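You operate a simulated robot arm through the tools that you are given. There is no shell and no other tool. Be economical: measure what you need, move in short steps, check, and stop when the job is done.

Carry out the task below with a simulated two-armed robot. There is one attempt and no reset: what you move stays moved.

TASK
Take the white box from the top of the test bench and leave it on top of the small white roll there. Take the orange test card and put it on the top of the steel cart. Put the red fuse on top of the green battery. Take the blue fuse and leave it in the grey bin. Put one of the wide white boxes from the steel cart on the flat black panel. Take the short grey box that says "BOX 59" from the divider shelf of bay b and leave it on the low shelf of bay b. Put the test bottle in the inside of the dark grey sink. Do these in any order. Set down upright: white box, red fuse, wide white box, short grey box, test bottle.

The check looks at the end state, three seconds after you hand in, the way a careful person would. Anything else that was tipped, shoved, dropped, spilled or broken makes it a failure.

THE ROBOT
Two 6-joint arms with two-finger parallel grippers on one trunk, on a base that drives. Base frame: it is fixed to the floor where the robot stands at the start and does not move with it; the origin is under the middle of the robot, x ahead of it, y to its left, z up; the surface under the hand at the start is at about z = 860. Units: mm, degrees, N and s.
The left shoulder is at the start at [-83, 177, 820], the right one opposite. With the tool pointing down near the work surface each hand reaches from about 100 to 700 mm from the robot's upright axis, wherever it stands, measured 20 degrees to its own side. Places, roughly: blue fuse [2500, -1250, 250]; flat black panel (13x17x2 cm) [5300, 200, 500]; green battery [750, -500, 1000]; grey bin (15x11x6 cm) [4600, -1200, 900]; inside of the dark grey sink [-3400, 5800, 700]; low shelf of bay B [5100, -1300, 600]; orange test card [250, -500, 1000]; red fuse [750, -500, 1000]; short grey box [5250, -1250, 1250]; small white roll (8x8x15 cm) [300, -200, 900]; test bottle [-3500, 3500, 1000]; top of the steel cart [2800, -1200, 800]; white box [500, -250, 1000]; wide white box [3000, -1250, 750]. Payload 1.57 kg a hand.
The tool frame of a hand sits at the grasp point between the pads (the TCP): z along the fingers, y along the line on which they close. The tips reach 30 mm beyond it. Largest opening 80 mm; finger width 17, thickness 12; the body of the gripper, 40 by 82 mm, starts 80 mm behind the TCP.
Orientation is told as [roll, pitch, yaw] about the base's x, y, z axes, in that order, counted from this pose: with the fingers straight down and closing along the base's y, the tool's x points along the base's -x, its y along +y and its z along -z.

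THE INTERFACE
- The arms move only by the tool apply_moves. It takes "left_deltas", "right_deltas" or both (then of equal length, played together; a hand with none holds still); each is a list that holds one entry, the list of rows, each a list of 7 numbers: the opening, from 0 (shut) to 1 (fully open), then the shift along the base's x, y, z in mm, then the turn, a rotation vector about the base's x, y, z in degrees. In form: [[[grip, dx, dy, dz, rx, ry, rz], ...]]. A call has 1 to 10 rows; each row shifts and turns the commanded pose from where the row before left it. Rows are played at 5 a second. More than 50 mm and 8.6 degrees between two rows, or a gripper value outside its range, and nothing of the call is played. A pose out of reach is approached as far as the arm can. The call stops where the force on the tool passes 40 N (or 10 N more than at its start, if that is more) or the arm is blocked; 0.2 s more then pass. Each finger travels about 72 mm/s and halts on what it meets, pressing with about 38 N; the grip force reading is that of the motor and also rises with nothing between the fingers. The clock runs only during rows and for 0.2 s after the last one: add rows that do not move to give the fingers time. It gives the time, the measured TCP pose, the force on the tool (base axes), the opening and the grip force at its end, in the units of the frame above (readings bear some noise), with the torque about the TCP (base axes, N m) and any sound that the robot's microphone picked up.
- Cameras (640 x 400 px; columns grow to the right, rows downward): "scene" is now at [32.1, -32.5, 1543.2]; the picture's right is [-0.40, -0.92, 0.00], its down [-0.69, 0.30, -0.66] and it looks along [0.61, -0.26, -0.75] (base axes); focal length 255 px, centre (320, 200). "left" rides on the left gripper at [72, 7, -122] in its tool frame; the picture's right is [-0.09, 1.00, 0.00], its down [-0.84, -0.08, -0.54] and it looks along [-0.54, -0.05, 0.84] (tool axes); focal length 238 px, centre (320, 200). "right" rides on the right gripper at [72, -7, -122] in its tool frame; the picture's right is [0.09, 1.00, 0.00], its down [-0.84, 0.08, -0.54] and it looks along [-0.54, 0.05, 0.84] (tool axes); focal length 238 px, centre (320, 200). There is no depth. A picture from a camera that has moved, and an enlarged one, comes with that camera's place and axes in the base frame and with its lens.
- grab_frame(camera): a new picture of that camera. The clock stands still meanwhile.
- move_column(by): slides the trunk up (or, below 0, down) by that many mm; the arms and the scene camera ride with it, the base frame stays. It gives what a move gives, with no picture.
- steer(legs): drives the robot by 1 to 6 legs, each [ahead, left, turn to the left] in mm, mm and degrees, along the robot's own axes; the way and the turn of a leg run together, so that a leg with both is an arc; at most 1500 mm and 180 degrees a leg. The arms and the cameras ride along, it lands a little off, and it stops where it bumps. It gives what a move gives.
- head_to(pan, tilt): turns the head with the scene camera to pan (to the left, within 143 degrees either way) and tilt (down, from -29 to 69), counted from straight ahead of the robot. It gives what a move gives.
- zoom(camera, box): a new picture of the part [left, top, right, bottom] of that camera's present view, enlarged. The clock stands still meanwhile.
- sign_off(): hands the job in; it is judged then, once.

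Work in short steps. Places have to be worked out from the pictures, the camera data and where the tool is seen: move nearer, look again, correct. Check each grasp and each placing, and mend what went wrong. You have 207 turns and 194 pictures in all, those below and enlarged ones among them. Open the grippers and draw the arms clear of the work before you hand the job in, unless the task says otherwise; then end with one line.

The tools are called after ">>>" by a JSON object that holds its "fn" and its "kwargs". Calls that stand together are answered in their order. apply_moves: Moves the arms, as the interface text tells. Its arguments: {"type":"object","properties":{"left_deltas":{"type":"array","items":{"type":"array","items":{"type":"array","items":{"type":"number"}}}},"right_deltas":{"type":"array","items":{"type":"array","items":{"type":"array","items":{"type":"number"}}}}},"required":[]} The other tools are called the same way: move_column (by) slides the trunk up or down; steer (legs) drives the base; head_to (pan, tilt) turns the head that bears the scene camera; grab_frame (camera) takes a picture; zoom (camera, box) takes an enlarged picture of a part of a camera's view; sign_off () hands the job in.

At the start:

```text
time: 0.0
left_eef_pos: [446.7, -35.5, 1214.2]
left_tool_rot: [0.0, 0.0, -0.1]
left_ft_force: [-0.4, -0.1, 0.5]
left_moment: [-0.01, -0.01, 0.02]
left_finger_gap: 80.0
left_grasp_force: 0.1
right_eef_pos: [251.3, -328.9, 1287.0]
right_tool_rot: [0.2, 0.0, 0.1]
right_ft_force: [-1.1, 0.5, 0.6]
right_moment: [0.0, -0.01, -0.02]
right_finger_gap: 80.1
right_grasp_force: 0.1
trunk travel left (down, up): [-263.0, 64.0]
robot x, y, heading: [-0.1, 0.3, -0.2]
head pan, tilt: [-23.5, 48.5]
```

scene: 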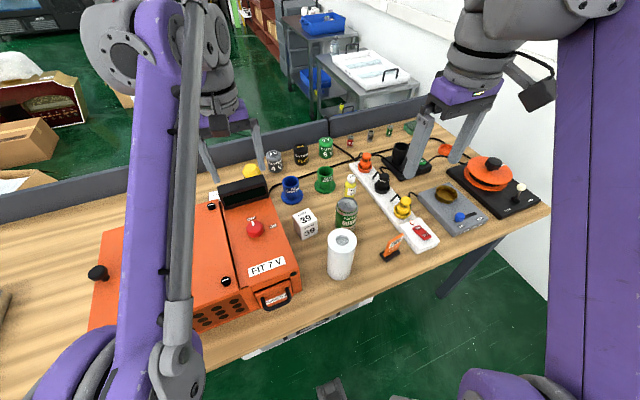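
right: 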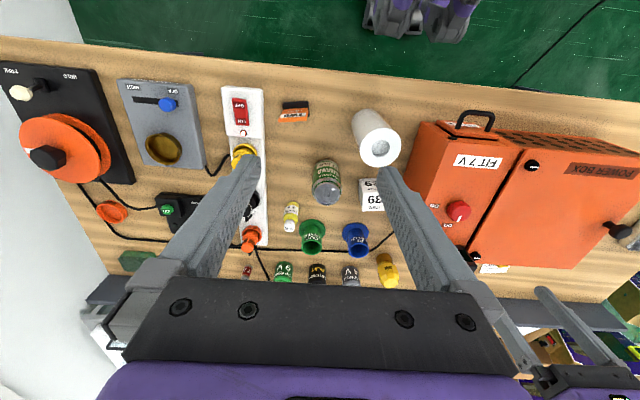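
left: 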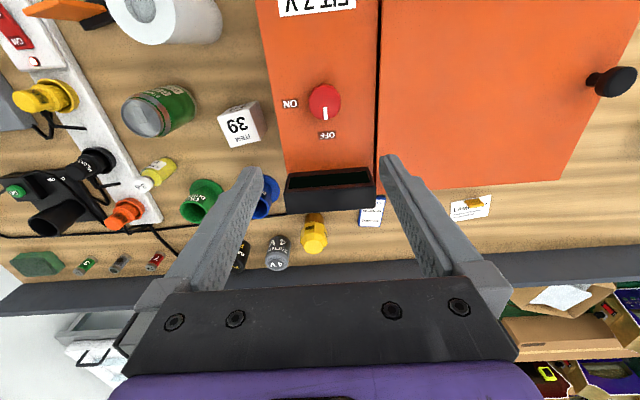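

I'll start by zooming into the work area on the bench to identify the items.

>>> {"fn": "zoom", "kwargs": {"camera": "scene", "box": [230, 110, 450, 290]}}

>>> {"fn": "zoom", "kwargs": {"camera": "right", "box": [220, 80, 420, 290]}}

```text
2.22 times, centred on (340, 200) of scene
camera zoom: at [32.1, -32.5, 1543.2], right [-0.4, -0.92, 0.0], down [-0.69, 0.3, -0.66], along [0.61, -0.26, -0.75], focal length 566 px, centre (276, 200)
```

zoom: 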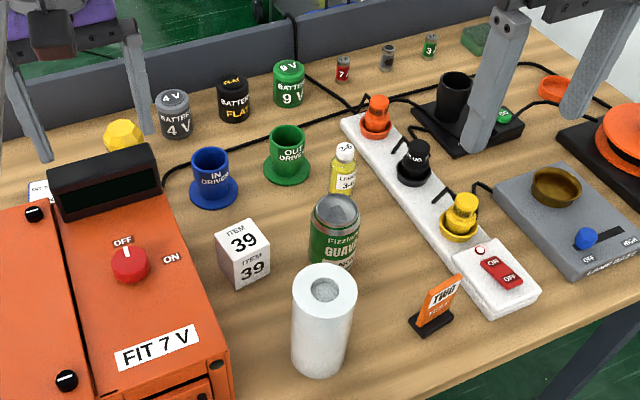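

```text
1.90 times, centred on (320, 185) of right
camera zoom: at [180.8, -335.1, 1410.1], right [-0.09, 1.0, 0.0], down [0.84, 0.08, 0.54], along [0.54, 0.05, -0.84], focal length 454 px, centre (320, 229)
```

zoom: 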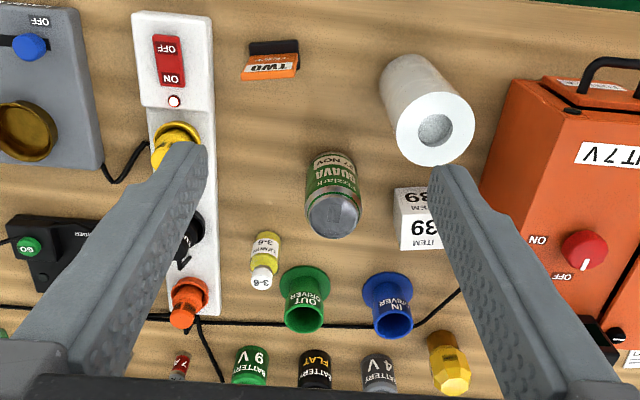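

The white box sits near (501,-178) with its top around z≈905, the roll at (321,-215) with its top at ≈1010, and the card at (305,-378). I'll move the left hand aside and bring the right hand over the white box.

>>> {"fn": "apply_moves", "kwargs": {"right_deltas": [[[1, 31, 19, -25, 0, 0, 0], [1, 31, 19, -25, 0, 0, 0], [1, 31, 19, -25, 0, 0, 0], [1, 31, 19, -25, 0, 0, 0], [1, 31, 19, -25, 0, 0, 0], [1, 31, 19, -25, 0, 0, 0], [1, 31, 19, -25, 0, 0, 0], [1, 31, 19, -25, 0, 0, 0]]], "left_deltas": [[[1, -10, 30, 0, 0, 0, 0], [1, -10, 30, 0, 0, 0, 0], [1, -10, 30, 0, 0, 0, 0], [1, -10, 30, 0, 0, 0, 0], [1, -10, 30, 0, 0, 0, 0], [1, -10, 30, 0, 0, 0, 0], [1, -10, 30, 0, 0, 0, 0], [1, -10, 30, 0, 0, 0, 0]]]}}

>>> {"fn": "grab_frame", "kwargs": {"camera": "right"}}

>>> {"fn": "grab_frame", "kwargs": {"camera": "scene"}}

```text
time: 1.8
left_eef_pos: [367.4, 203.7, 1215.6]
left_tool_rot: [-0.1, 0.0, 0.0]
left_ft_force: [-0.4, 0.1, 0.0]
left_moment: [-0.02, 0.02, -0.01]
left_finger_gap: 80.1
left_grasp_force: 0.0
right_eef_pos: [501.0, -176.3, 1085.6]
right_tool_rot: [0.0, 0.0, 0.0]
right_ft_force: [1.1, 0.2, 1.2]
right_moment: [0.01, 0.04, -0.01]
right_finger_gap: 79.9
right_grasp_force: 0.1
trunk travel left (down, up): [-263.0, 64.0]
robot x, y, heading: [-2.3, 0.3, -0.1]
head pan, tilt: [-23.5, 48.5]
```

```text
188 pictures are left
camera right: at [429.8, -182.5, 1208.2], right [-0.09, 1.0, 0.0], down [0.84, 0.08, 0.54], along [0.54, 0.05, -0.84], focal length 238 px, centre (320, 200)
```

right: 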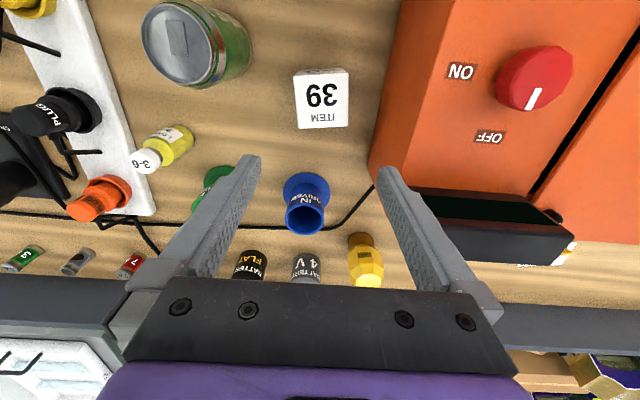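

```text
187 pictures are left
camera scene: at [32.9, -31.7, 1543.2], right [-0.4, -0.92, 0.0], down [-0.69, 0.3, -0.66], along [0.61, -0.26, -0.75], focal length 255 px, centre (320, 200)
```

scene: 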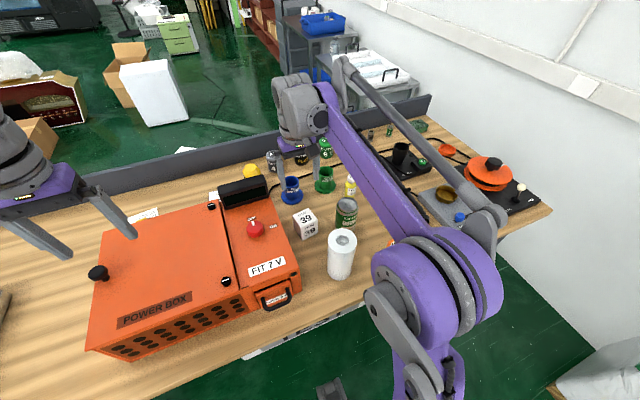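

The box is yawed about +11°, is roughly 58 mm wide, and its centre is near (487,-177). I'll align the hand and descend partway to check.

>>> {"fn": "apply_moves", "kwargs": {"right_deltas": [[[1, -7, 0, -40, 0, 0, 6], [1, -7, -1, -40, 0, 0, 5], [1, 0, 0, -35, 0, 0, 0], [1, 0, 0, 0, 0, 0, 0]]]}}

>>> {"fn": "grab_frame", "kwargs": {"camera": "right"}}

```text
time: 2.8
left_eef_pos: [369.0, 203.6, 1215.1]
left_tool_rot: [-0.1, 0.0, 0.0]
left_ft_force: [0.3, 0.2, 0.8]
left_moment: [-0.01, -0.03, 0.0]
left_finger_gap: 80.0
left_grasp_force: 0.1
right_eef_pos: [484.1, -179.9, 969.9]
right_tool_rot: [0.0, 0.0, 11.0]
right_ft_force: [-0.1, -0.1, -0.4]
right_moment: [-0.02, -0.02, -0.05]
right_finger_gap: 80.0
right_grasp_force: 0.1
trunk travel left (down, up): [-263.0, 64.0]
robot x, y, heading: [3.8, -2.6, 0.0]
head pan, tilt: [-23.5, 48.5]
```

```text
186 pictures are left
camera right: at [415.9, -199.9, 1093.7], right [-0.28, 0.96, 0.0], down [0.81, 0.24, 0.54], along [0.52, 0.15, -0.84], focal length 238 px, centre (320, 200)
```

right: 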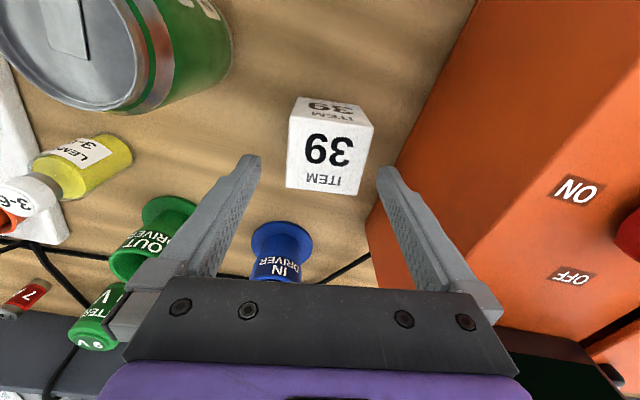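

The alignment is good and the box is about 60 mm wide. I'll descend straddling it and close.

>>> {"fn": "apply_moves", "kwargs": {"right_deltas": [[[1, 0, 5, -30, 0, 0, 0], [1, 0, 0, -33, 0, 0, 0], [1, 0, 0, 0, 0, 0, 0], [0.5, 0, 0, 0, 0, 0, 0], [0.5, 0, 0, 0, 0, 0, 0], [0.5, 0, 0, 0, 0, 0, 0]]]}}

>>> {"fn": "grab_frame", "kwargs": {"camera": "right"}}

```text
time: 4.2
left_eef_pos: [366.6, 203.7, 1217.6]
left_tool_rot: [-0.1, 0.0, 0.0]
left_ft_force: [-1.0, -0.1, 0.0]
left_moment: [-0.01, -0.01, 0.0]
left_finger_gap: 79.9
left_grasp_force: 0.0
right_eef_pos: [483.9, -173.8, 907.4]
right_tool_rot: [0.0, 0.0, 11.0]
right_ft_force: [-1.0, -0.2, 0.6]
right_moment: [0.04, -0.03, -0.02]
right_finger_gap: 57.3
right_grasp_force: 37.6
trunk travel left (down, up): [-263.0, 64.0]
robot x, y, heading: [-1.1, 0.6, -0.0]
head pan, tilt: [-23.5, 48.5]
```

```text
185 pictures are left
camera right: at [415.6, -194.4, 1031.8], right [-0.28, 0.96, 0.0], down [0.81, 0.24, 0.54], along [0.52, 0.15, -0.84], focal length 238 px, centre (320, 200)
```

right: 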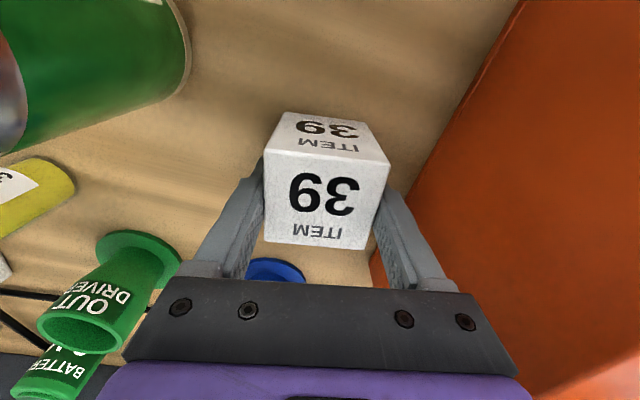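

The box is gripped with a 57 mm gap. I'll lift it well above the roll and look again.

>>> {"fn": "apply_moves", "kwargs": {"right_deltas": [[[0.5, 0, 0, 40, 0, 0, 0], [0.5, 0, 0, 45, 0, 0, 0], [0.5, 0, 0, 45, 0, 0, 0], [0.5, 0, 0, 45, 0, 0, 0], [0.5, 0, 0, 45, 0, 0, 0], [0.5, -40, -10, 0, 0, 0, 0], [0.5, -40, -10, 0, 0, 0, 0], [0.5, 0, 0, 0, 0, 0, 0]]]}}

>>> {"fn": "grab_frame", "kwargs": {"camera": "right"}}

>>> {"fn": "grab_frame", "kwargs": {"camera": "scene"}}

```text
time: 6.0
left_eef_pos: [369.1, 202.9, 1215.2]
left_tool_rot: [0.0, 0.0, 0.0]
left_ft_force: [0.2, -0.4, 1.1]
left_moment: [0.02, 0.03, -0.01]
left_finger_gap: 80.1
left_grasp_force: 0.1
right_eef_pos: [405.4, -192.2, 1129.5]
right_tool_rot: [0.0, 0.0, 11.1]
right_ft_force: [0.0, 0.4, -0.8]
right_moment: [-0.01, 0.01, -0.01]
right_finger_gap: 57.7
right_grasp_force: 37.8
trunk travel left (down, up): [-263.0, 64.0]
robot x, y, heading: [1.8, 1.6, 0.0]
head pan, tilt: [-23.5, 48.5]
```

```text
184 pictures are left
camera right: at [337.7, -213.1, 1252.5], right [-0.28, 0.96, 0.0], down [0.81, 0.24, 0.54], along [0.52, 0.15, -0.84], focal length 238 px, centre (320, 200)
```

right: 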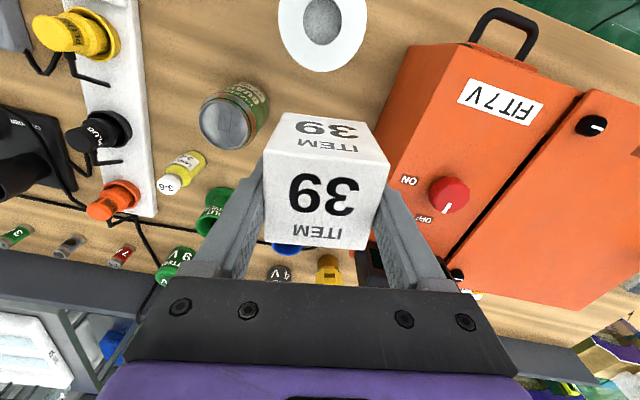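

```text
183 pictures are left
camera scene: at [33.3, -32.4, 1543.2], right [-0.4, -0.92, 0.0], down [-0.69, 0.3, -0.66], along [0.61, -0.26, -0.75], focal length 255 px, centre (320, 200)
```

scene: 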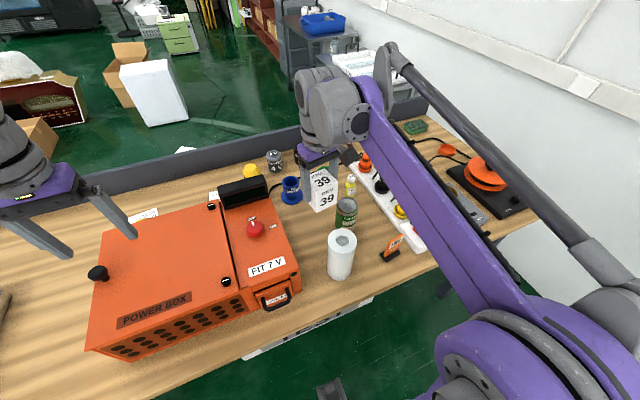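

The roll centre is confirmed at (320,-216). I'll move the box above it and lower to just over the top.

>>> {"fn": "apply_moves", "kwargs": {"right_deltas": [[[0.5, -43, -12, 0, 0, 0, 0], [0.5, -42, -12, 0, 0, 0, 0], [0.5, 0, 0, 0, 0, 0, 0], [0.5, 0, 0, -30, 0, 0, 0], [0.5, 0, 0, -30, 0, 0, 0], [0.5, 0, 0, 0, 0, 0, 0]]]}}

>>> {"fn": "grab_frame", "kwargs": {"camera": "right"}}

>>> {"fn": "zoom", "kwargs": {"camera": "scene", "box": [260, 150, 420, 300]}}

```text
time: 7.4
left_eef_pos: [368.2, 202.7, 1215.6]
left_tool_rot: [0.0, 0.0, 0.0]
left_ft_force: [0.2, 0.4, -0.3]
left_moment: [-0.01, -0.01, -0.02]
left_finger_gap: 80.1
left_grasp_force: 0.2
right_eef_pos: [320.5, -215.8, 1068.2]
right_tool_rot: [0.1, 0.0, 11.0]
right_ft_force: [-0.1, 1.0, -0.5]
right_moment: [0.04, 0.01, 0.03]
right_finger_gap: 57.5
right_grasp_force: 38.1
trunk travel left (down, up): [-263.0, 64.0]
robot x, y, heading: [-1.8, -2.4, -0.2]
head pan, tilt: [-23.5, 48.5]
```

```text
182 pictures are left
camera right: at [251.9, -236.8, 1192.8], right [-0.28, 0.96, 0.0], down [0.81, 0.24, 0.54], along [0.52, 0.15, -0.84], focal length 238 px, centre (320, 200)
```

right: 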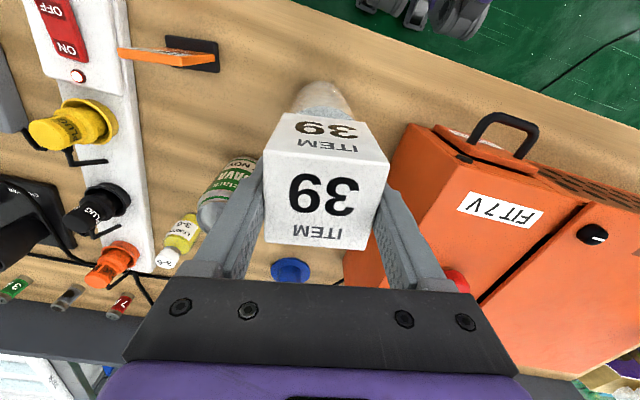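

```text
2.67 times, centred on (340, 225) of scene
camera zoom: at [32.1, -32.4, 1543.2], right [-0.4, -0.92, 0.0], down [-0.69, 0.3, -0.66], along [0.61, -0.26, -0.75], focal length 680 px, centre (267, 133)
```

zoom: 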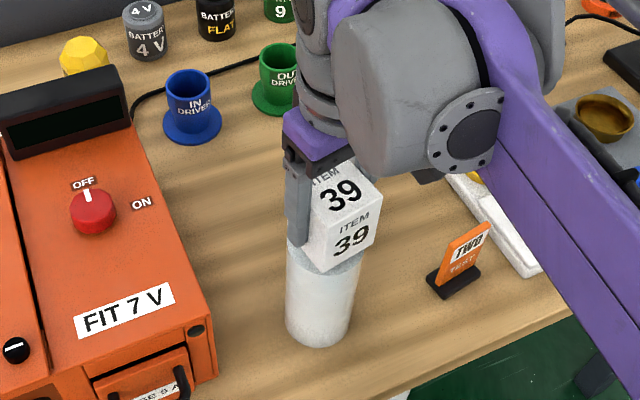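

The box looks centred over the roll. I'll lower it in small steps until there is contact.

>>> {"fn": "apply_moves", "kwargs": {"right_deltas": [[[0.5, 0, 0, -4, 0, 0, 0], [0.5, 0, 0, -3, 0, 0, 0], [0.5, 0, 0, -2, 0, 0, 0], [0.5, 0, 0, 0, 0, 0, 0]]]}}

```text
time: 8.4
left_eef_pos: [368.0, 201.9, 1215.0]
left_tool_rot: [0.0, 0.0, 0.0]
left_ft_force: [0.0, -1.0, -0.2]
left_moment: [0.03, -0.01, 0.0]
left_finger_gap: 80.1
left_grasp_force: 0.1
right_eef_pos: [320.9, -216.9, 1059.6]
right_tool_rot: [-0.1, 0.0, 11.0]
right_ft_force: [0.0, 0.3, -1.2]
right_moment: [0.01, -0.03, 0.02]
right_finger_gap: 57.2
right_grasp_force: 38.3
trunk travel left (down, up): [-263.0, 64.0]
robot x, y, heading: [-0.0, 0.3, -0.1]
head pan, tilt: [-23.5, 48.5]
```

No contact yet, so I'll continue down in 2 mm steps.

>>> {"fn": "apply_moves", "kwargs": {"right_deltas": [[[0.5, 0, 0, -2, 0, 0, 0], [0.5, 0, 0, -2, 0, 0, 0], [0.5, 0, 0, 0, 0, 0, 0]]]}}

```text
time: 9.2
left_eef_pos: [366.1, 202.2, 1215.3]
left_tool_rot: [0.0, -0.1, 0.0]
left_ft_force: [0.1, 0.8, 1.0]
left_moment: [-0.03, -0.03, -0.04]
left_finger_gap: 79.9
left_grasp_force: 0.0
right_eef_pos: [320.7, -215.7, 1057.8]
right_tool_rot: [0.0, -0.1, 11.0]
right_ft_force: [2.0, -3.8, 26.9]
right_moment: [-0.21, 0.03, -0.06]
right_finger_gap: 57.5
right_grasp_force: 37.8
trunk travel left (down, up): [-263.0, 64.0]
robot x, y, heading: [5.0, 0.2, 0.0]
head pan, tilt: [-23.5, 48.5]
```

Contact at 27 N. I'll ease up 1 mm, open, and retreat upward.

>>> {"fn": "apply_moves", "kwargs": {"right_deltas": [[[0.5, 0, 0, 1.3, 0, 0, 0], [0.75, 0, 0, 0, 0, 0, 0], [0.9, 0, 0, 0, 0, 0, 0], [1, 0, 0, 0, 0, 0, 0], [1, 0, 0, 30, 0, 0, 0], [1, 0, 0, 40, 0, 0, 0], [1, 0, 0, 40, 0, 0, 0], [1, 0, 0, 40, 0, 0, 0]]]}}

>>> {"fn": "grab_frame", "kwargs": {"camera": "right"}}

>>> {"fn": "zoom", "kwargs": {"camera": "scene", "box": [260, 150, 420, 300]}}

```text
time: 11.0
left_eef_pos: [367.3, 203.0, 1215.3]
left_tool_rot: [0.0, 0.0, 0.0]
left_ft_force: [0.9, 0.3, 0.0]
left_moment: [0.01, 0.01, 0.01]
left_finger_gap: 80.0
left_grasp_force: 0.2
right_eef_pos: [322.0, -217.2, 1209.0]
right_tool_rot: [0.0, 0.0, 11.0]
right_ft_force: [-0.7, -1.1, -0.7]
right_moment: [0.01, -0.01, -0.02]
right_finger_gap: 80.5
right_grasp_force: 0.2
trunk travel left (down, up): [-263.0, 64.0]
robot x, y, heading: [-0.0, -0.7, 0.1]
head pan, tilt: [-23.5, 48.5]
```

```text
180 pictures are left
camera right: at [253.8, -237.9, 1332.3], right [-0.28, 0.96, 0.0], down [0.81, 0.24, 0.54], along [0.52, 0.15, -0.84], focal length 238 px, centre (320, 200)
```

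right: 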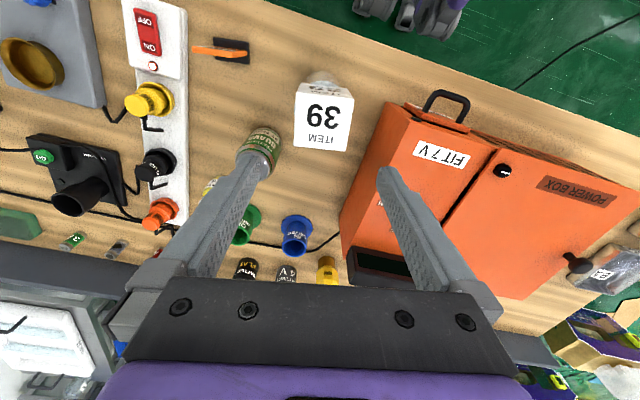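

```text
2.67 times, centred on (340, 225) of scene
camera zoom: at [32.5, -32.5, 1543.2], right [-0.4, -0.92, 0.0], down [-0.69, 0.3, -0.66], along [0.61, -0.26, -0.75], focal length 680 px, centre (267, 133)
```

zoom: 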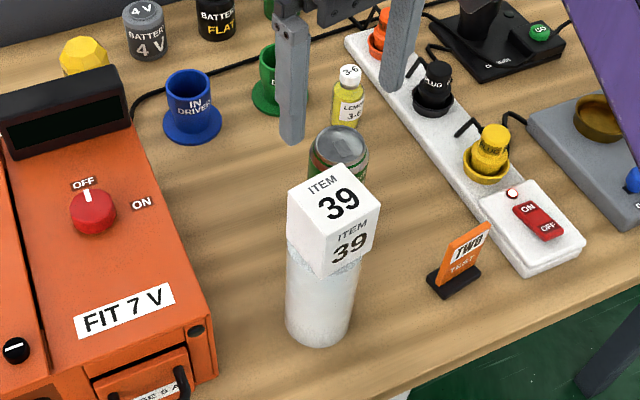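

The white box now stands on the roll. Next is the orange card: I'll move the right hand near it for a closer view.

>>> {"fn": "apply_moves", "kwargs": {"right_deltas": [[[1, 0, -40, 0, 0, 0, -5], [1, 0, -40, 0, 0, 0, -6], [1, -25, -40, 0, 0, 0, 0], [1, -25, -40, 0, 0, 0, 0], [1, -25, 0, -40, 0, 0, 0], [1, 0, 0, -40, 0, 0, 0], [1, 0, 0, -20, 0, 0, 0], [1, 0, 0, 0, 0, 0, 0]]]}}

>>> {"fn": "grab_frame", "kwargs": {"camera": "right"}}

>>> {"fn": "zoom", "kwargs": {"camera": "scene", "box": [340, 180, 460, 300]}}

```text
time: 12.8
left_eef_pos: [367.4, 203.6, 1215.9]
left_tool_rot: [0.0, -0.1, 0.0]
left_ft_force: [0.1, -0.3, -1.6]
left_moment: [0.01, -0.02, 0.0]
left_finger_gap: 79.9
left_grasp_force: 0.0
right_eef_pos: [247.4, -377.9, 1109.4]
right_tool_rot: [0.0, 0.1, 0.0]
right_ft_force: [0.3, 0.8, -0.1]
right_moment: [-0.01, 0.01, -0.01]
right_finger_gap: 80.3
right_grasp_force: 0.0
trunk travel left (down, up): [-263.0, 64.0]
robot x, y, heading: [1.9, 0.7, -0.2]
head pan, tilt: [-23.5, 48.5]
```

```text
178 pictures are left
camera right: at [174.8, -384.1, 1232.9], right [-0.09, 1.0, 0.0], down [0.84, 0.08, 0.54], along [0.54, 0.05, -0.84], focal length 238 px, centre (320, 200)
```

right: 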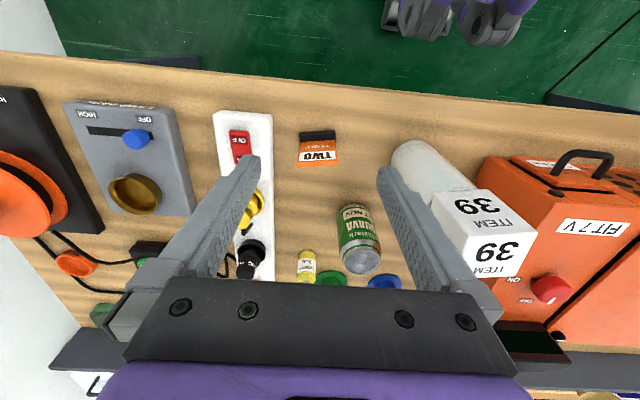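

```text
3.33 times, centred on (400, 240) of scene
camera zoom: at [32.0, -32.4, 1543.2], right [-0.4, -0.92, 0.0], down [-0.69, 0.3, -0.66], along [0.61, -0.26, -0.75], focal length 850 px, centre (53, 67)
```

zoom: 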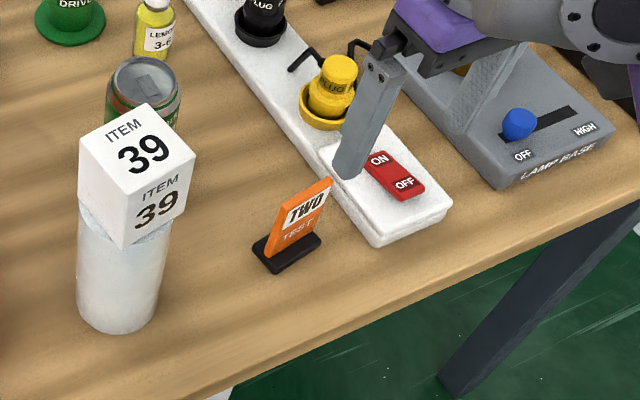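

The card plate is vertical near x≈300, y≈-375, its top is ≈955, and it is yawed about +7°. I'll rotate the right hand to +97° so it closes across the plate.

>>> {"fn": "apply_moves", "kwargs": {"right_deltas": [[[1, 5, 0, 0, 0, 0, 8.1], [1, 5, 0, 0, 0, 0, 8.1], [1, 5, 0, 0, 0, 0, 8.1], [1, 5, 0, 0, 0, 0, 8.1], [1, 5, 0, 0, 0, 0, 8.1], [1, 5, 0, 0, 0, 0, 8.1], [1, 5, 0, 0, 0, 0, 8.1], [1, 5, 0, 0, 0, 0, 8.1], [1, 5, 0, 0, 0, 0, 8.1], [1, 5, 0, 0, 0, 0, 8.1]]]}}

>>> {"fn": "apply_moves", "kwargs": {"right_deltas": [[[1, 1, 1, -20, 0, 0, 8.1], [1, 1, 1, -20, 0, 0, 8.1], [1, 0, 0, -25, 0, 0, 0], [1, 0, 0, 0, 0, 0, 0]]]}}

>>> {"fn": "grab_frame", "kwargs": {"camera": "right"}}

>>> {"fn": "zoom", "kwargs": {"camera": "scene", "box": [340, 180, 460, 300]}}

```text
time: 15.0
left_eef_pos: [367.1, 202.0, 1216.1]
left_tool_rot: [0.0, 0.0, 0.0]
left_ft_force: [0.2, 0.4, 0.5]
left_moment: [0.0, -0.01, 0.0]
left_finger_gap: 80.3
left_grasp_force: 0.0
right_eef_pos: [295.5, -375.5, 1108.0]
right_tool_rot: [0.0, 0.0, 81.2]
right_ft_force: [0.4, -0.7, 1.1]
right_moment: [0.02, -0.02, 0.02]
right_finger_gap: 80.0
right_grasp_force: 0.2
trunk travel left (down, up): [-263.0, 64.0]
robot x, y, heading: [-1.9, -0.5, 0.0]
head pan, tilt: [-23.5, 48.5]
```

```text
time: 16.0
left_eef_pos: [367.0, 203.9, 1215.0]
left_tool_rot: [0.1, 0.0, 0.0]
left_ft_force: [0.0, -1.1, -0.4]
left_moment: [-0.02, 0.03, 0.0]
left_finger_gap: 80.1
left_grasp_force: 0.0
right_eef_pos: [297.0, -371.6, 1043.4]
right_tool_rot: [0.0, 0.0, 97.3]
right_ft_force: [-0.4, 1.2, 0.1]
right_moment: [-0.01, 0.01, 0.01]
right_finger_gap: 80.1
right_grasp_force: 0.0
trunk travel left (down, up): [-263.0, 64.0]
robot x, y, heading: [0.0, 0.8, -0.2]
head pan, tilt: [-23.5, 48.5]
```

```text
176 pictures are left
camera right: at [314.0, -442.7, 1166.3], right [-0.98, -0.22, 0.0], down [-0.18, 0.82, 0.54], along [-0.12, 0.53, -0.84], focal length 238 px, centre (320, 200)
```

right: 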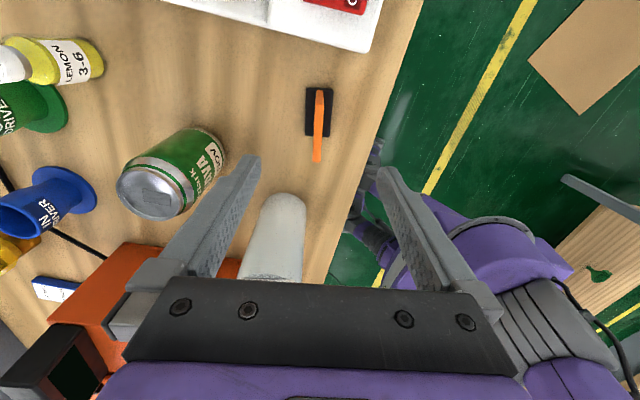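

```text
3.33 times, centred on (400, 240) of scene
camera zoom: at [32.1, -32.4, 1543.2], right [-0.4, -0.92, 0.0], down [-0.69, 0.3, -0.66], along [0.61, -0.26, -0.75], focal length 850 px, centre (53, 67)
```

zoom: 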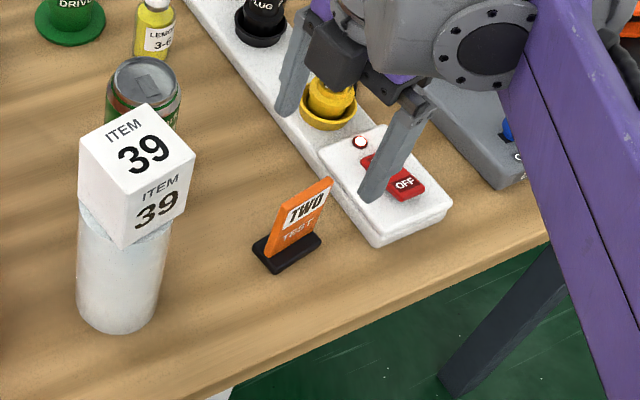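

The card centre is about (300,-375), in line with the hand. I'll descend to z≈925 and close on the plate.

>>> {"fn": "apply_moves", "kwargs": {"right_deltas": [[[1, 3, -3, -40, 0, 0, 0], [1, 0, 0, -40, 0, 0, 0], [1, 0, 0, -38, 0, 0, 0], [1, 0, 0, 0, 0, 0, 0], [0.4, 0, 0, 0, 0, 0, 0], [0, 0, 0, 0, 0, 0, 0], [0, 0, 0, 0, 0, 0, 0], [0, 0, 0, 0, 0, 0, 0]]]}}

>>> {"fn": "grab_frame", "kwargs": {"camera": "right"}}

```text
time: 17.8
left_eef_pos: [368.0, 203.1, 1215.7]
left_tool_rot: [0.0, 0.1, -0.1]
left_ft_force: [-0.3, 0.1, -1.0]
left_moment: [-0.01, 0.02, 0.02]
left_finger_gap: 80.0
left_grasp_force: 0.0
right_eef_pos: [300.0, -374.2, 921.7]
right_tool_rot: [0.1, -0.1, 97.2]
right_ft_force: [-0.6, -0.4, 0.3]
right_moment: [0.03, -0.01, 0.01]
right_finger_gap: 7.0
right_grasp_force: 26.5
trunk travel left (down, up): [-263.0, 64.0]
robot x, y, heading: [0.5, -2.8, 0.2]
head pan, tilt: [-23.5, 48.5]
```

```text
174 pictures are left
camera right: at [316.1, -444.9, 1044.8], right [-0.98, -0.22, 0.0], down [-0.18, 0.82, 0.54], along [-0.12, 0.53, -0.84], focal length 238 px, centre (320, 200)
```

right: 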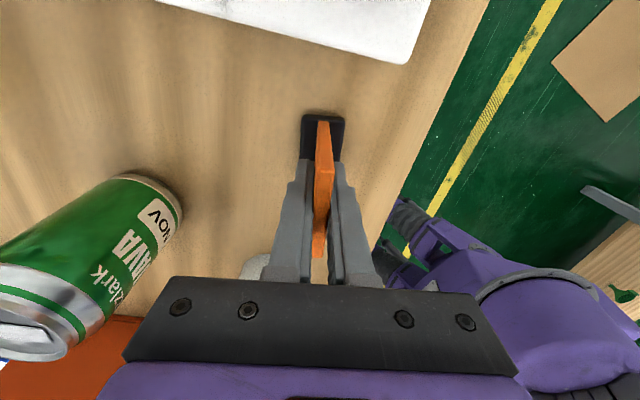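

The card is gripped with a gap of 7 mm. I'll lift it straight up.

>>> {"fn": "apply_moves", "kwargs": {"right_deltas": [[[0, 0, 0, 30, 0, 0, 0], [0, 0, 0, 45, 0, 0, 0], [0, 0, 0, 45, 0, 0, 0], [0, 0, 0, 45, 0, 0, 0], [0, 0, 0, 45, 0, 0, 0], [0, -15, 0, 20, 0, 0, 0], [0, 0, 0, 0, 0, 0, 0]]]}}

>>> {"fn": "grab_frame", "kwargs": {"camera": "right"}}

>>> {"fn": "head_to", "kwargs": {"pan": 0, "tilt": 15}}

>>> {"fn": "grab_frame", "kwargs": {"camera": "scene"}}

```text
time: 19.4
left_eef_pos: [368.9, 203.1, 1216.7]
left_tool_rot: [0.0, 0.0, 0.0]
left_ft_force: [-0.1, -0.6, 0.0]
left_moment: [0.01, 0.01, 0.03]
left_finger_gap: 79.9
left_grasp_force: 0.1
right_eef_pos: [288.0, -374.3, 1153.9]
right_tool_rot: [0.0, 0.0, 97.2]
right_ft_force: [0.5, -0.6, -0.1]
right_moment: [-0.02, 0.03, 0.01]
right_finger_gap: 7.2
right_grasp_force: 27.1
trunk travel left (down, up): [-263.0, 64.0]
robot x, y, heading: [-1.0, -3.1, -0.1]
head pan, tilt: [-23.5, 48.5]
```

```text
173 pictures are left
camera right: at [305.3, -445.7, 1277.5], right [-0.98, -0.22, 0.0], down [-0.18, 0.82, 0.54], along [-0.12, 0.53, -0.84], focal length 238 px, centre (320, 200)
```

right: 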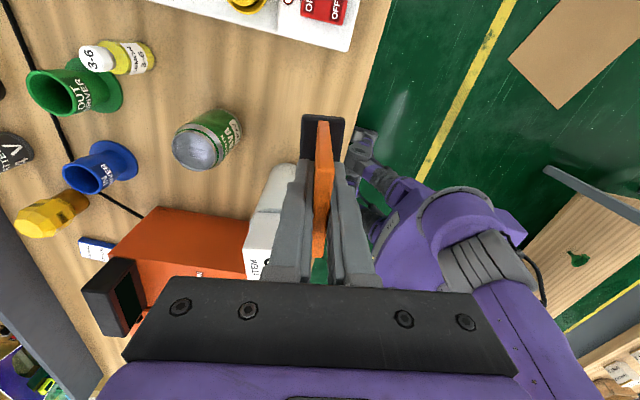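

```text
time: 20.4
left_eef_pos: [367.8, 202.1, 1215.9]
left_tool_rot: [0.0, 0.0, 0.0]
left_ft_force: [-0.4, -0.1, 0.6]
left_moment: [-0.03, -0.01, -0.02]
left_finger_gap: 80.0
left_grasp_force: 0.2
right_eef_pos: [288.8, -374.2, 1153.2]
right_tool_rot: [0.0, 0.0, 97.2]
right_ft_force: [0.5, -0.1, -1.3]
right_moment: [-0.03, -0.03, -0.03]
right_finger_gap: 7.4
right_grasp_force: 26.9
trunk travel left (down, up): [-263.0, 64.0]
robot x, y, heading: [1.1, 1.5, -0.0]
head pan, tilt: [0.0, 15.0]
```

```text
172 pictures are left
camera scene: at [53.8, -1.4, 1594.9], right [0.0, -1.0, 0.0], down [-0.26, 0.0, -0.97], along [0.97, 0.0, -0.26], focal length 255 px, centre (320, 200)
```

scene: 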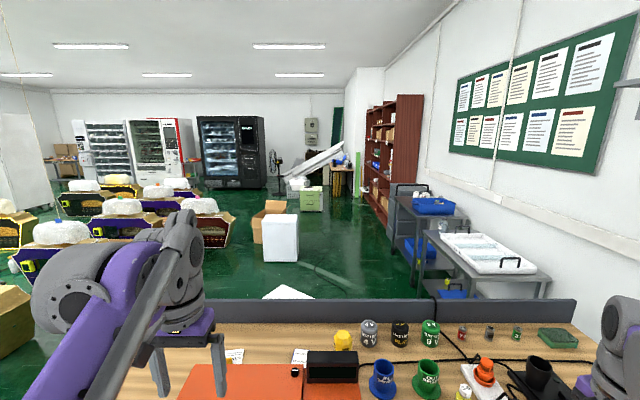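

The room is visible now: cart, shelves and vending machines. I'll look left and down to find the bench's end and a free path.

>>> {"fn": "head_to", "kwargs": {"pan": 60, "tilt": 30}}

>>> {"fn": "grab_frame", "kwargs": {"camera": "scene"}}

>>> {"fn": "head_to", "kwargs": {"pan": 130, "tilt": 20}}

>>> {"fn": "grab_frame", "kwargs": {"camera": "scene"}}

>>> {"fn": "head_to", "kwargs": {"pan": -50, "tilt": 40}}

>>> {"fn": "grab_frame", "kwargs": {"camera": "scene"}}

```text
time: 21.7
left_eef_pos: [367.7, 201.6, 1216.1]
left_tool_rot: [0.0, 0.0, 0.0]
left_ft_force: [-0.4, -0.3, 0.0]
left_moment: [0.0, -0.01, -0.03]
left_finger_gap: 79.8
left_grasp_force: 0.0
right_eef_pos: [288.2, -374.8, 1153.6]
right_tool_rot: [0.0, 0.1, 97.2]
right_ft_force: [-0.4, 0.4, 0.4]
right_moment: [0.01, 0.02, 0.01]
right_finger_gap: 7.5
right_grasp_force: 26.1
trunk travel left (down, up): [-263.0, 64.0]
robot x, y, heading: [-0.1, -2.9, -0.3]
head pan, tilt: [60.0, 30.0]
```

```text
171 pictures are left
camera scene: at [5.6, 77.0, 1570.8], right [0.87, -0.5, 0.0], down [-0.25, -0.43, -0.87], along [0.43, 0.75, -0.5], focal length 255 px, centre (320, 200)
```

scene: 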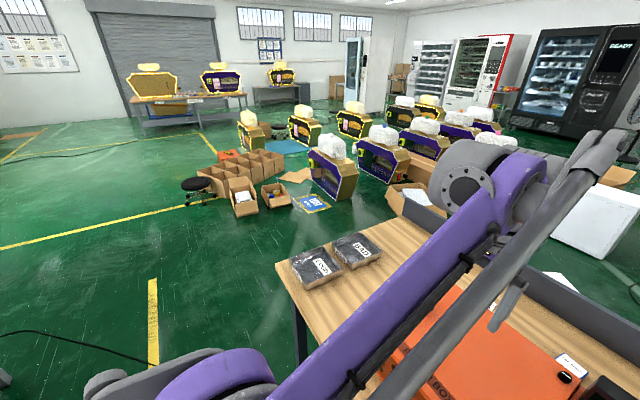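

```text
time: 23.1
left_eef_pos: [366.8, 203.1, 1215.7]
left_tool_rot: [0.0, 0.0, -0.1]
left_ft_force: [-0.7, 0.2, -0.3]
left_moment: [-0.01, -0.03, -0.02]
left_finger_gap: 79.9
left_grasp_force: 0.0
right_eef_pos: [288.7, -374.7, 1154.9]
right_tool_rot: [0.0, 0.0, 97.1]
right_ft_force: [0.2, 0.3, -0.9]
right_moment: [0.01, -0.01, -0.01]
right_finger_gap: 7.2
right_grasp_force: 26.7
trunk travel left (down, up): [-263.0, 64.0]
robot x, y, heading: [1.6, -0.8, 0.2]
head pan, tilt: [130.0, 20.0]
```

```text
170 pictures are left
camera scene: at [-99.5, 70.0, 1586.8], right [0.77, 0.64, 0.0], down [0.22, -0.26, -0.94], along [-0.6, 0.72, -0.34], focal length 255 px, centre (320, 200)
```

scene: 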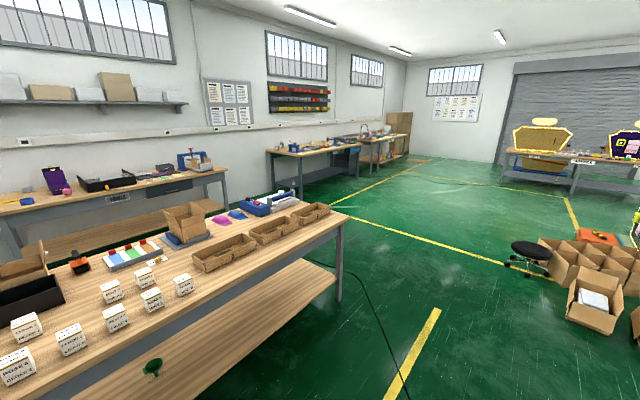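

```text
time: 25.8
left_eef_pos: [367.9, 201.5, 1215.6]
left_tool_rot: [0.0, -0.1, 0.0]
left_ft_force: [0.0, -1.0, -0.3]
left_moment: [-0.02, -0.01, -0.01]
left_finger_gap: 80.0
left_grasp_force: 0.1
right_eef_pos: [289.3, -375.5, 1153.8]
right_tool_rot: [0.0, 0.0, 97.1]
right_ft_force: [0.2, 0.5, -1.1]
right_moment: [0.01, 0.02, 0.02]
right_finger_gap: 7.3
right_grasp_force: 26.6
trunk travel left (down, up): [-263.0, 64.0]
robot x, y, heading: [3.2, 2.5, 0.1]
head pan, tilt: [-50.0, 40.0]
```

```text
169 pictures are left
camera scene: at [15.0, -66.4, 1555.4], right [-0.77, -0.64, 0.0], down [-0.41, 0.49, -0.77], along [0.49, -0.59, -0.64], focal length 255 px, centre (320, 200)
```

scene: 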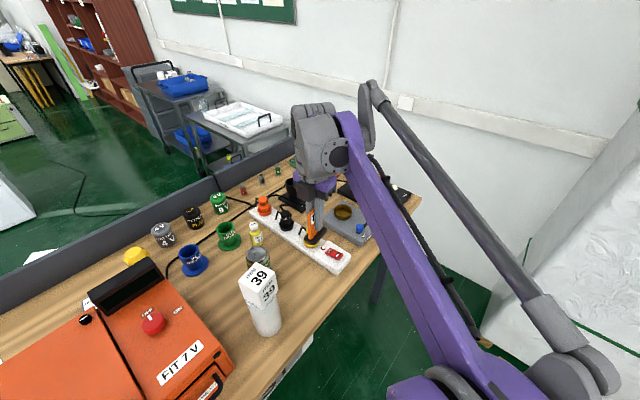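

Bench spans roughly x 215–900, y up to ≈800, so the free path is round its left end. I'll raise the card higher, back off slightly, then go left and around.

>>> {"fn": "apply_moves", "kwargs": {"right_deltas": [[[0, -10, 0, 40, 0, 0, 0], [0, -10, 0, 40, 0, 0, 0], [0, -10, 0, 40, 0, 0, 0], [0, 0, 0, 0, 0, 0, 0]]]}}

>>> {"fn": "steer", "kwargs": {"legs": [[-120, 0, 0], [0, 1300, 0], [1470, 0, 0]]}}

>>> {"fn": "head_to", "kwargs": {"pan": -60, "tilt": 25}}

>>> {"fn": "grab_frame", "kwargs": {"camera": "scene"}}

```text
time: 26.8
left_eef_pos: [367.4, 203.0, 1216.0]
left_tool_rot: [-0.2, -0.1, 0.0]
left_ft_force: [-0.4, 0.4, -0.3]
left_moment: [-0.04, 0.01, -0.02]
left_finger_gap: 80.0
left_grasp_force: 0.0
right_eef_pos: [259.8, -374.2, 1272.0]
right_tool_rot: [0.0, 0.0, 97.2]
right_ft_force: [0.6, -0.3, -0.5]
right_moment: [-0.02, 0.05, 0.01]
right_finger_gap: 6.9
right_grasp_force: 27.2
trunk travel left (down, up): [-263.0, 64.0]
robot x, y, heading: [-1.8, 1.5, 0.2]
head pan, tilt: [-50.0, 40.0]
```

```text
time: 46.0
left_eef_pos: [1699.0, 1533.8, 1215.4]
left_tool_rot: [-0.1, -0.1, 1.0]
left_ft_force: [-1.1, 0.8, 0.5]
left_moment: [0.02, 0.02, -0.02]
left_finger_gap: 79.8
left_grasp_force: 0.0
right_eef_pos: [1597.0, 955.9, 1273.0]
right_tool_rot: [0.0, 0.0, 98.2]
right_ft_force: [0.6, -0.4, 0.3]
right_moment: [0.01, -0.04, 0.04]
right_finger_gap: 7.5
right_grasp_force: 26.5
trunk travel left (down, up): [-263.0, 64.0]
robot x, y, heading: [1336.0, 1329.7, 1.1]
head pan, tilt: [-50.0, 40.0]
```

```text
time: 46.8
left_eef_pos: [1695.5, 1535.1, 1216.2]
left_tool_rot: [0.0, 0.0, 0.9]
left_ft_force: [-0.9, -0.6, -0.9]
left_moment: [0.0, 0.03, 0.01]
left_finger_gap: 79.9
left_grasp_force: 0.2
right_eef_pos: [1598.6, 955.1, 1271.9]
right_tool_rot: [0.0, 0.0, 98.2]
right_ft_force: [-0.5, 0.0, -0.4]
right_moment: [0.02, -0.01, 0.01]
right_finger_gap: 7.2
right_grasp_force: 25.9
trunk travel left (down, up): [-263.0, 64.0]
robot x, y, heading: [1331.7, 1326.4, 0.8]
head pan, tilt: [-60.0, 25.0]
```

```text
168 pictures are left
camera scene: at [1340.4, 1245.3, 1578.7], right [-0.86, -0.52, 0.0], down [-0.22, 0.36, -0.91], along [0.47, -0.78, -0.42], focal length 255 px, centre (320, 200)
```

scene: 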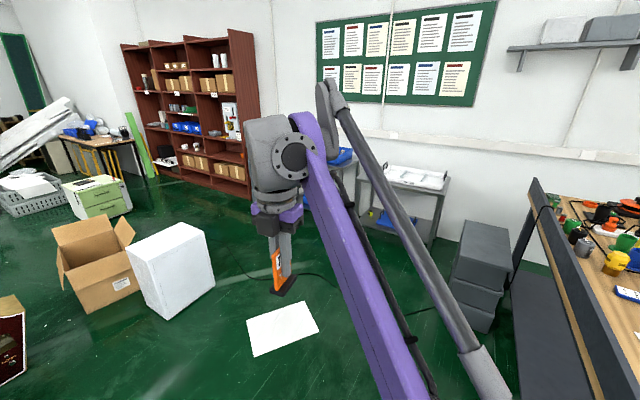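

There's a dark stack of drawers behind the bench, near (1080,-370). I'll turn around here and strafe partway along the back of the bench, then look.

>>> {"fn": "steer", "kwargs": {"legs": [[0, 0, 179], [0, 1150, 0]]}}

>>> {"fn": "head_to", "kwargs": {"pan": 40, "tilt": 40}}

>>> {"fn": "grab_frame", "kwargs": {"camera": "scene"}}

```text
time: 64.5
left_eef_pos: [981.0, -38.0, 1215.1]
left_tool_rot: [0.0, 0.0, -178.9]
left_ft_force: [-0.1, 0.4, 0.3]
left_moment: [0.0, 0.0, 0.01]
left_finger_gap: 80.2
left_grasp_force: 0.1
right_eef_pos: [1079.8, 542.8, 1271.6]
right_tool_rot: [0.0, 0.0, -81.7]
right_ft_force: [0.1, -0.5, -1.1]
right_moment: [0.0, 0.01, 0.0]
right_finger_gap: 7.3
right_grasp_force: 26.8
trunk travel left (down, up): [-263.0, 64.0]
robot x, y, heading: [1346.3, 170.4, -178.7]
head pan, tilt: [-60.0, 25.0]
```

```text
time: 66.3
left_eef_pos: [981.6, -36.7, 1215.1]
left_tool_rot: [0.0, 0.0, -179.0]
left_ft_force: [-1.1, -0.4, 0.5]
left_moment: [0.01, -0.01, -0.01]
left_finger_gap: 80.1
left_grasp_force: 0.1
right_eef_pos: [1079.2, 542.0, 1272.0]
right_tool_rot: [0.0, 0.0, -81.7]
right_ft_force: [0.2, 0.1, 0.1]
right_moment: [0.01, -0.01, 0.01]
right_finger_gap: 7.2
right_grasp_force: 26.3
trunk travel left (down, up): [-263.0, 64.0]
robot x, y, heading: [1344.9, 169.9, -178.8]
head pan, tilt: [40.0, 40.0]
```

```text
167 pictures are left
camera scene: at [1323.0, 115.7, 1555.4], right [-0.66, 0.75, 0.0], down [0.48, 0.42, -0.77], along [-0.58, -0.5, -0.64], focal length 255 px, centre (320, 200)
```

scene: 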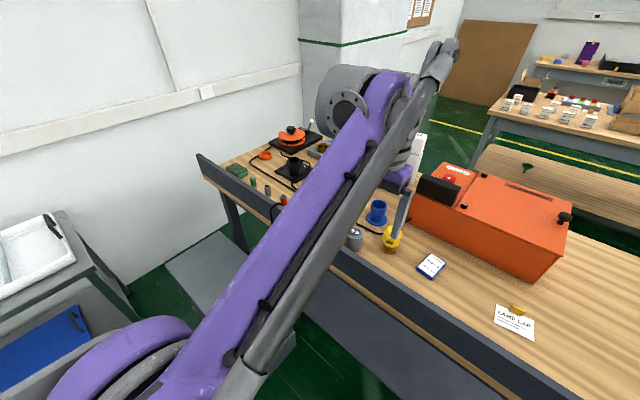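

The arm hides the stack, so I'll pan further to see it.

>>> {"fn": "head_to", "kwargs": {"pan": 85, "tilt": 50}}

>>> {"fn": "grab_frame", "kwargs": {"camera": "scene"}}

>>> {"fn": "grab_frame", "kwargs": {"camera": "left"}}

```text
time: 67.4
left_eef_pos: [981.5, -37.6, 1215.7]
left_tool_rot: [0.0, 0.0, -178.9]
left_ft_force: [0.0, 0.1, -0.4]
left_moment: [-0.01, -0.04, -0.04]
left_finger_gap: 79.8
left_grasp_force: 0.2
right_eef_pos: [1079.3, 542.2, 1272.3]
right_tool_rot: [0.0, 0.0, -81.7]
right_ft_force: [0.0, 0.4, -0.3]
right_moment: [-0.01, -0.03, -0.01]
right_finger_gap: 7.5
right_grasp_force: 26.4
trunk travel left (down, up): [-263.0, 64.0]
robot x, y, heading: [1347.6, 169.7, -178.4]
head pan, tilt: [85.0, 50.0]
```

```text
166 pictures are left
camera scene: at [1381.8, 94.7, 1541.3], right [-1.0, 0.07, 0.0], down [0.05, 0.76, -0.64], along [-0.04, -0.64, -0.77], focal length 255 px, centre (320, 200)
```

scene: 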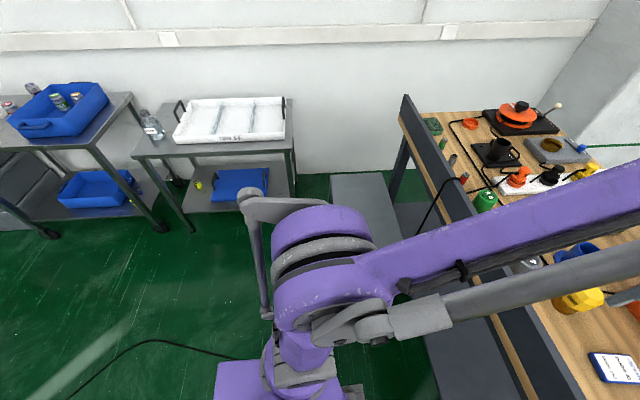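

```text
165 pictures are left
camera left: at [1053.6, -41.7, 1337.5], right [-0.07, -1.0, 0.0], down [-0.84, 0.06, 0.54], along [-0.54, 0.04, -0.84], focal length 238 px, centre (320, 200)
```

left: 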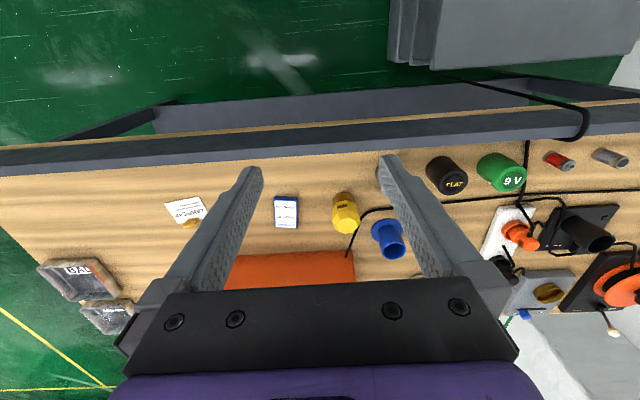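

The stack occupies roughly y<-430, so I'll strafe only to y≈-60. From there the left arm can still reach the fuse.

>>> {"fn": "steer", "kwargs": {"legs": [[0, 230, -1.3]]}}

>>> {"fn": "apply_moves", "kwargs": {"left_deltas": [[[1, -15, -45, 0, 0, 0, 0], [1, -15, -45, 0, 0, 0, 0], [1, 0, -45, 0, 0, 0, 0], [1, 0, -45, 0, 0, 0, 0], [1, 0, 0, -45, 0, 0, 0], [1, 0, 0, -45, 0, 0, 0], [1, 0, 0, 0, 0, 0, 0]]]}}

>>> {"fn": "grab_frame", "kwargs": {"camera": "left"}}

```text
time: 70.1
left_eef_pos: [977.5, -259.6, 1215.5]
left_tool_rot: [0.0, 0.1, 179.6]
left_ft_force: [0.2, 0.5, 0.2]
left_moment: [-0.01, 0.0, -0.02]
left_finger_gap: 80.2
left_grasp_force: 0.0
right_eef_pos: [1090.8, 315.6, 1271.8]
right_tool_rot: [-0.1, 0.0, -83.3]
right_ft_force: [0.1, -0.2, -0.7]
right_moment: [0.0, 0.0, 0.01]
right_finger_gap: 7.2
right_grasp_force: 26.4
trunk travel left (down, up): [-263.0, 64.0]
robot x, y, heading: [1346.2, -60.0, 179.3]
head pan, tilt: [85.0, 50.0]
```

```text
time: 71.7
left_eef_pos: [947.5, -440.1, 1123.1]
left_tool_rot: [-0.1, 0.1, 179.6]
left_ft_force: [0.0, 0.1, -0.5]
left_moment: [-0.03, -0.03, -0.02]
left_finger_gap: 80.0
left_grasp_force: 0.0
right_eef_pos: [1091.3, 316.1, 1271.6]
right_tool_rot: [0.0, 0.0, -83.4]
right_ft_force: [0.2, 0.0, -1.2]
right_moment: [0.02, -0.01, -0.06]
right_finger_gap: 7.3
right_grasp_force: 26.3
trunk travel left (down, up): [-263.0, 64.0]
robot x, y, heading: [1344.5, -62.2, 179.3]
head pan, tilt: [85.0, 50.0]
```

```text
164 pictures are left
camera left: at [1019.2, -446.4, 1246.0], right [-0.1, -0.99, 0.0], down [-0.84, 0.08, 0.54], along [-0.54, 0.05, -0.84], focal length 238 px, centre (320, 200)
```

left: 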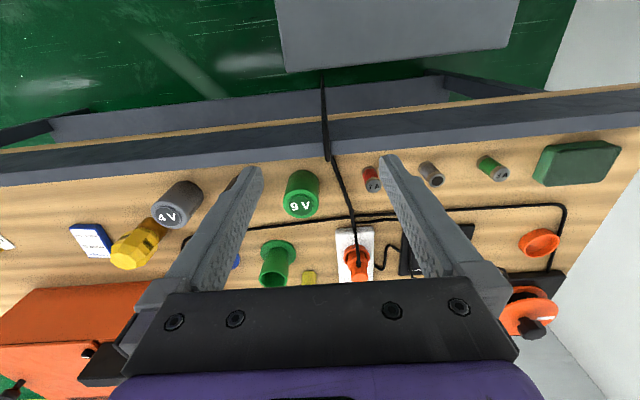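

The red fuse is near (825,-519) and the green battery beside it. I'll move over the fuse for a closer look.

>>> {"fn": "apply_moves", "kwargs": {"left_deltas": [[[0.7, -40, -26, -5, 0, 0, 0], [0.7, -41, -26, -5, 0, 0, 0], [0.7, -41, -27, -5, 0, 0, 0], [0.7, 0, 0, -45, 0, 0, 0], [0.7, 0, 0, -45, 0, 0, 0], [0.7, 0, 0, 0, 0, 0, 0]]]}}

>>> {"fn": "grab_frame", "kwargs": {"camera": "left"}}

```text
time: 73.1
left_eef_pos: [823.6, -516.5, 1018.7]
left_tool_rot: [-0.1, 0.0, 179.5]
left_ft_force: [-1.2, -0.1, -0.2]
left_moment: [0.01, 0.01, 0.02]
left_finger_gap: 55.9
left_grasp_force: 0.0
right_eef_pos: [1090.0, 316.7, 1272.3]
right_tool_rot: [0.0, 0.1, -83.3]
right_ft_force: [0.1, 0.4, 0.2]
right_moment: [-0.01, 0.0, 0.0]
right_finger_gap: 7.2
right_grasp_force: 26.6
trunk travel left (down, up): [-263.0, 64.0]
robot x, y, heading: [1348.5, -60.1, 179.5]
head pan, tilt: [85.0, 50.0]
```

```text
163 pictures are left
camera left: at [897.1, -522.7, 1140.7], right [-0.1, -0.99, 0.0], down [-0.84, 0.08, 0.54], along [-0.54, 0.05, -0.84], focal length 238 px, centre (320, 200)
```

left: 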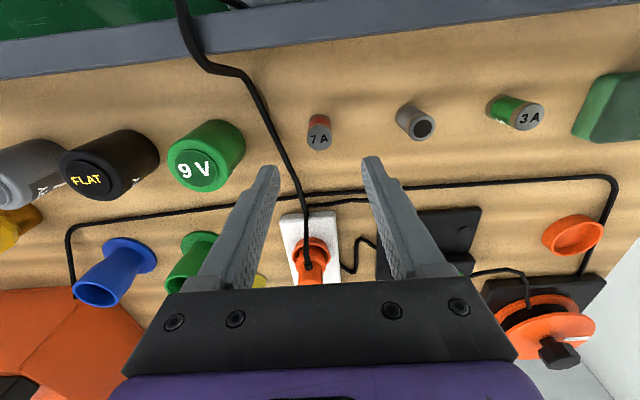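

The fuse centre is about (818,-515), 26 mm wide and 40 mm tall. I'll descend on it with a narrower opening to clear the cable, then close.

>>> {"fn": "apply_moves", "kwargs": {"left_deltas": [[[0.55, -5.5, 1.5, -40, 0, 0, 0], [0.55, 0, 0, -40, 0, 0, 0], [0.55, 0, 0, -30, 0, 0, 0], [0.55, 0, 0, -11, 0, 0, 0], [0.55, 0, 0, 0, 0, 0, 0], [0.2, 0, 0, 0, 0, 0, 0], [0.1, 0, 0, 0, 0, 0, 0], [0.1, 0, 0, 0, 0, 0, 0]]]}}

>>> {"fn": "grab_frame", "kwargs": {"camera": "left"}}

```text
time: 74.9
left_eef_pos: [821.0, -517.6, 897.1]
left_tool_rot: [0.0, -0.1, 179.5]
left_ft_force: [-0.1, 1.2, -0.4]
left_moment: [0.02, -0.02, 0.0]
left_finger_gap: 24.3
left_grasp_force: 35.9
right_eef_pos: [1090.9, 316.2, 1272.3]
right_tool_rot: [0.1, 0.0, -83.3]
right_ft_force: [0.3, -0.6, -0.2]
right_moment: [-0.01, 0.0, -0.02]
right_finger_gap: 7.3
right_grasp_force: 26.3
trunk travel left (down, up): [-263.0, 64.0]
robot x, y, heading: [1348.2, -57.1, 179.4]
head pan, tilt: [85.0, 50.0]
```

```text
162 pictures are left
camera left: at [892.6, -522.8, 1018.9], right [-0.1, -0.99, 0.0], down [-0.84, 0.08, 0.54], along [-0.54, 0.05, -0.84], focal length 238 px, centre (320, 200)
```

left: 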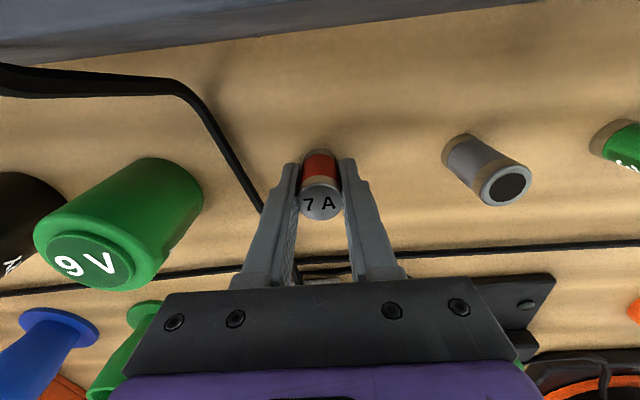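

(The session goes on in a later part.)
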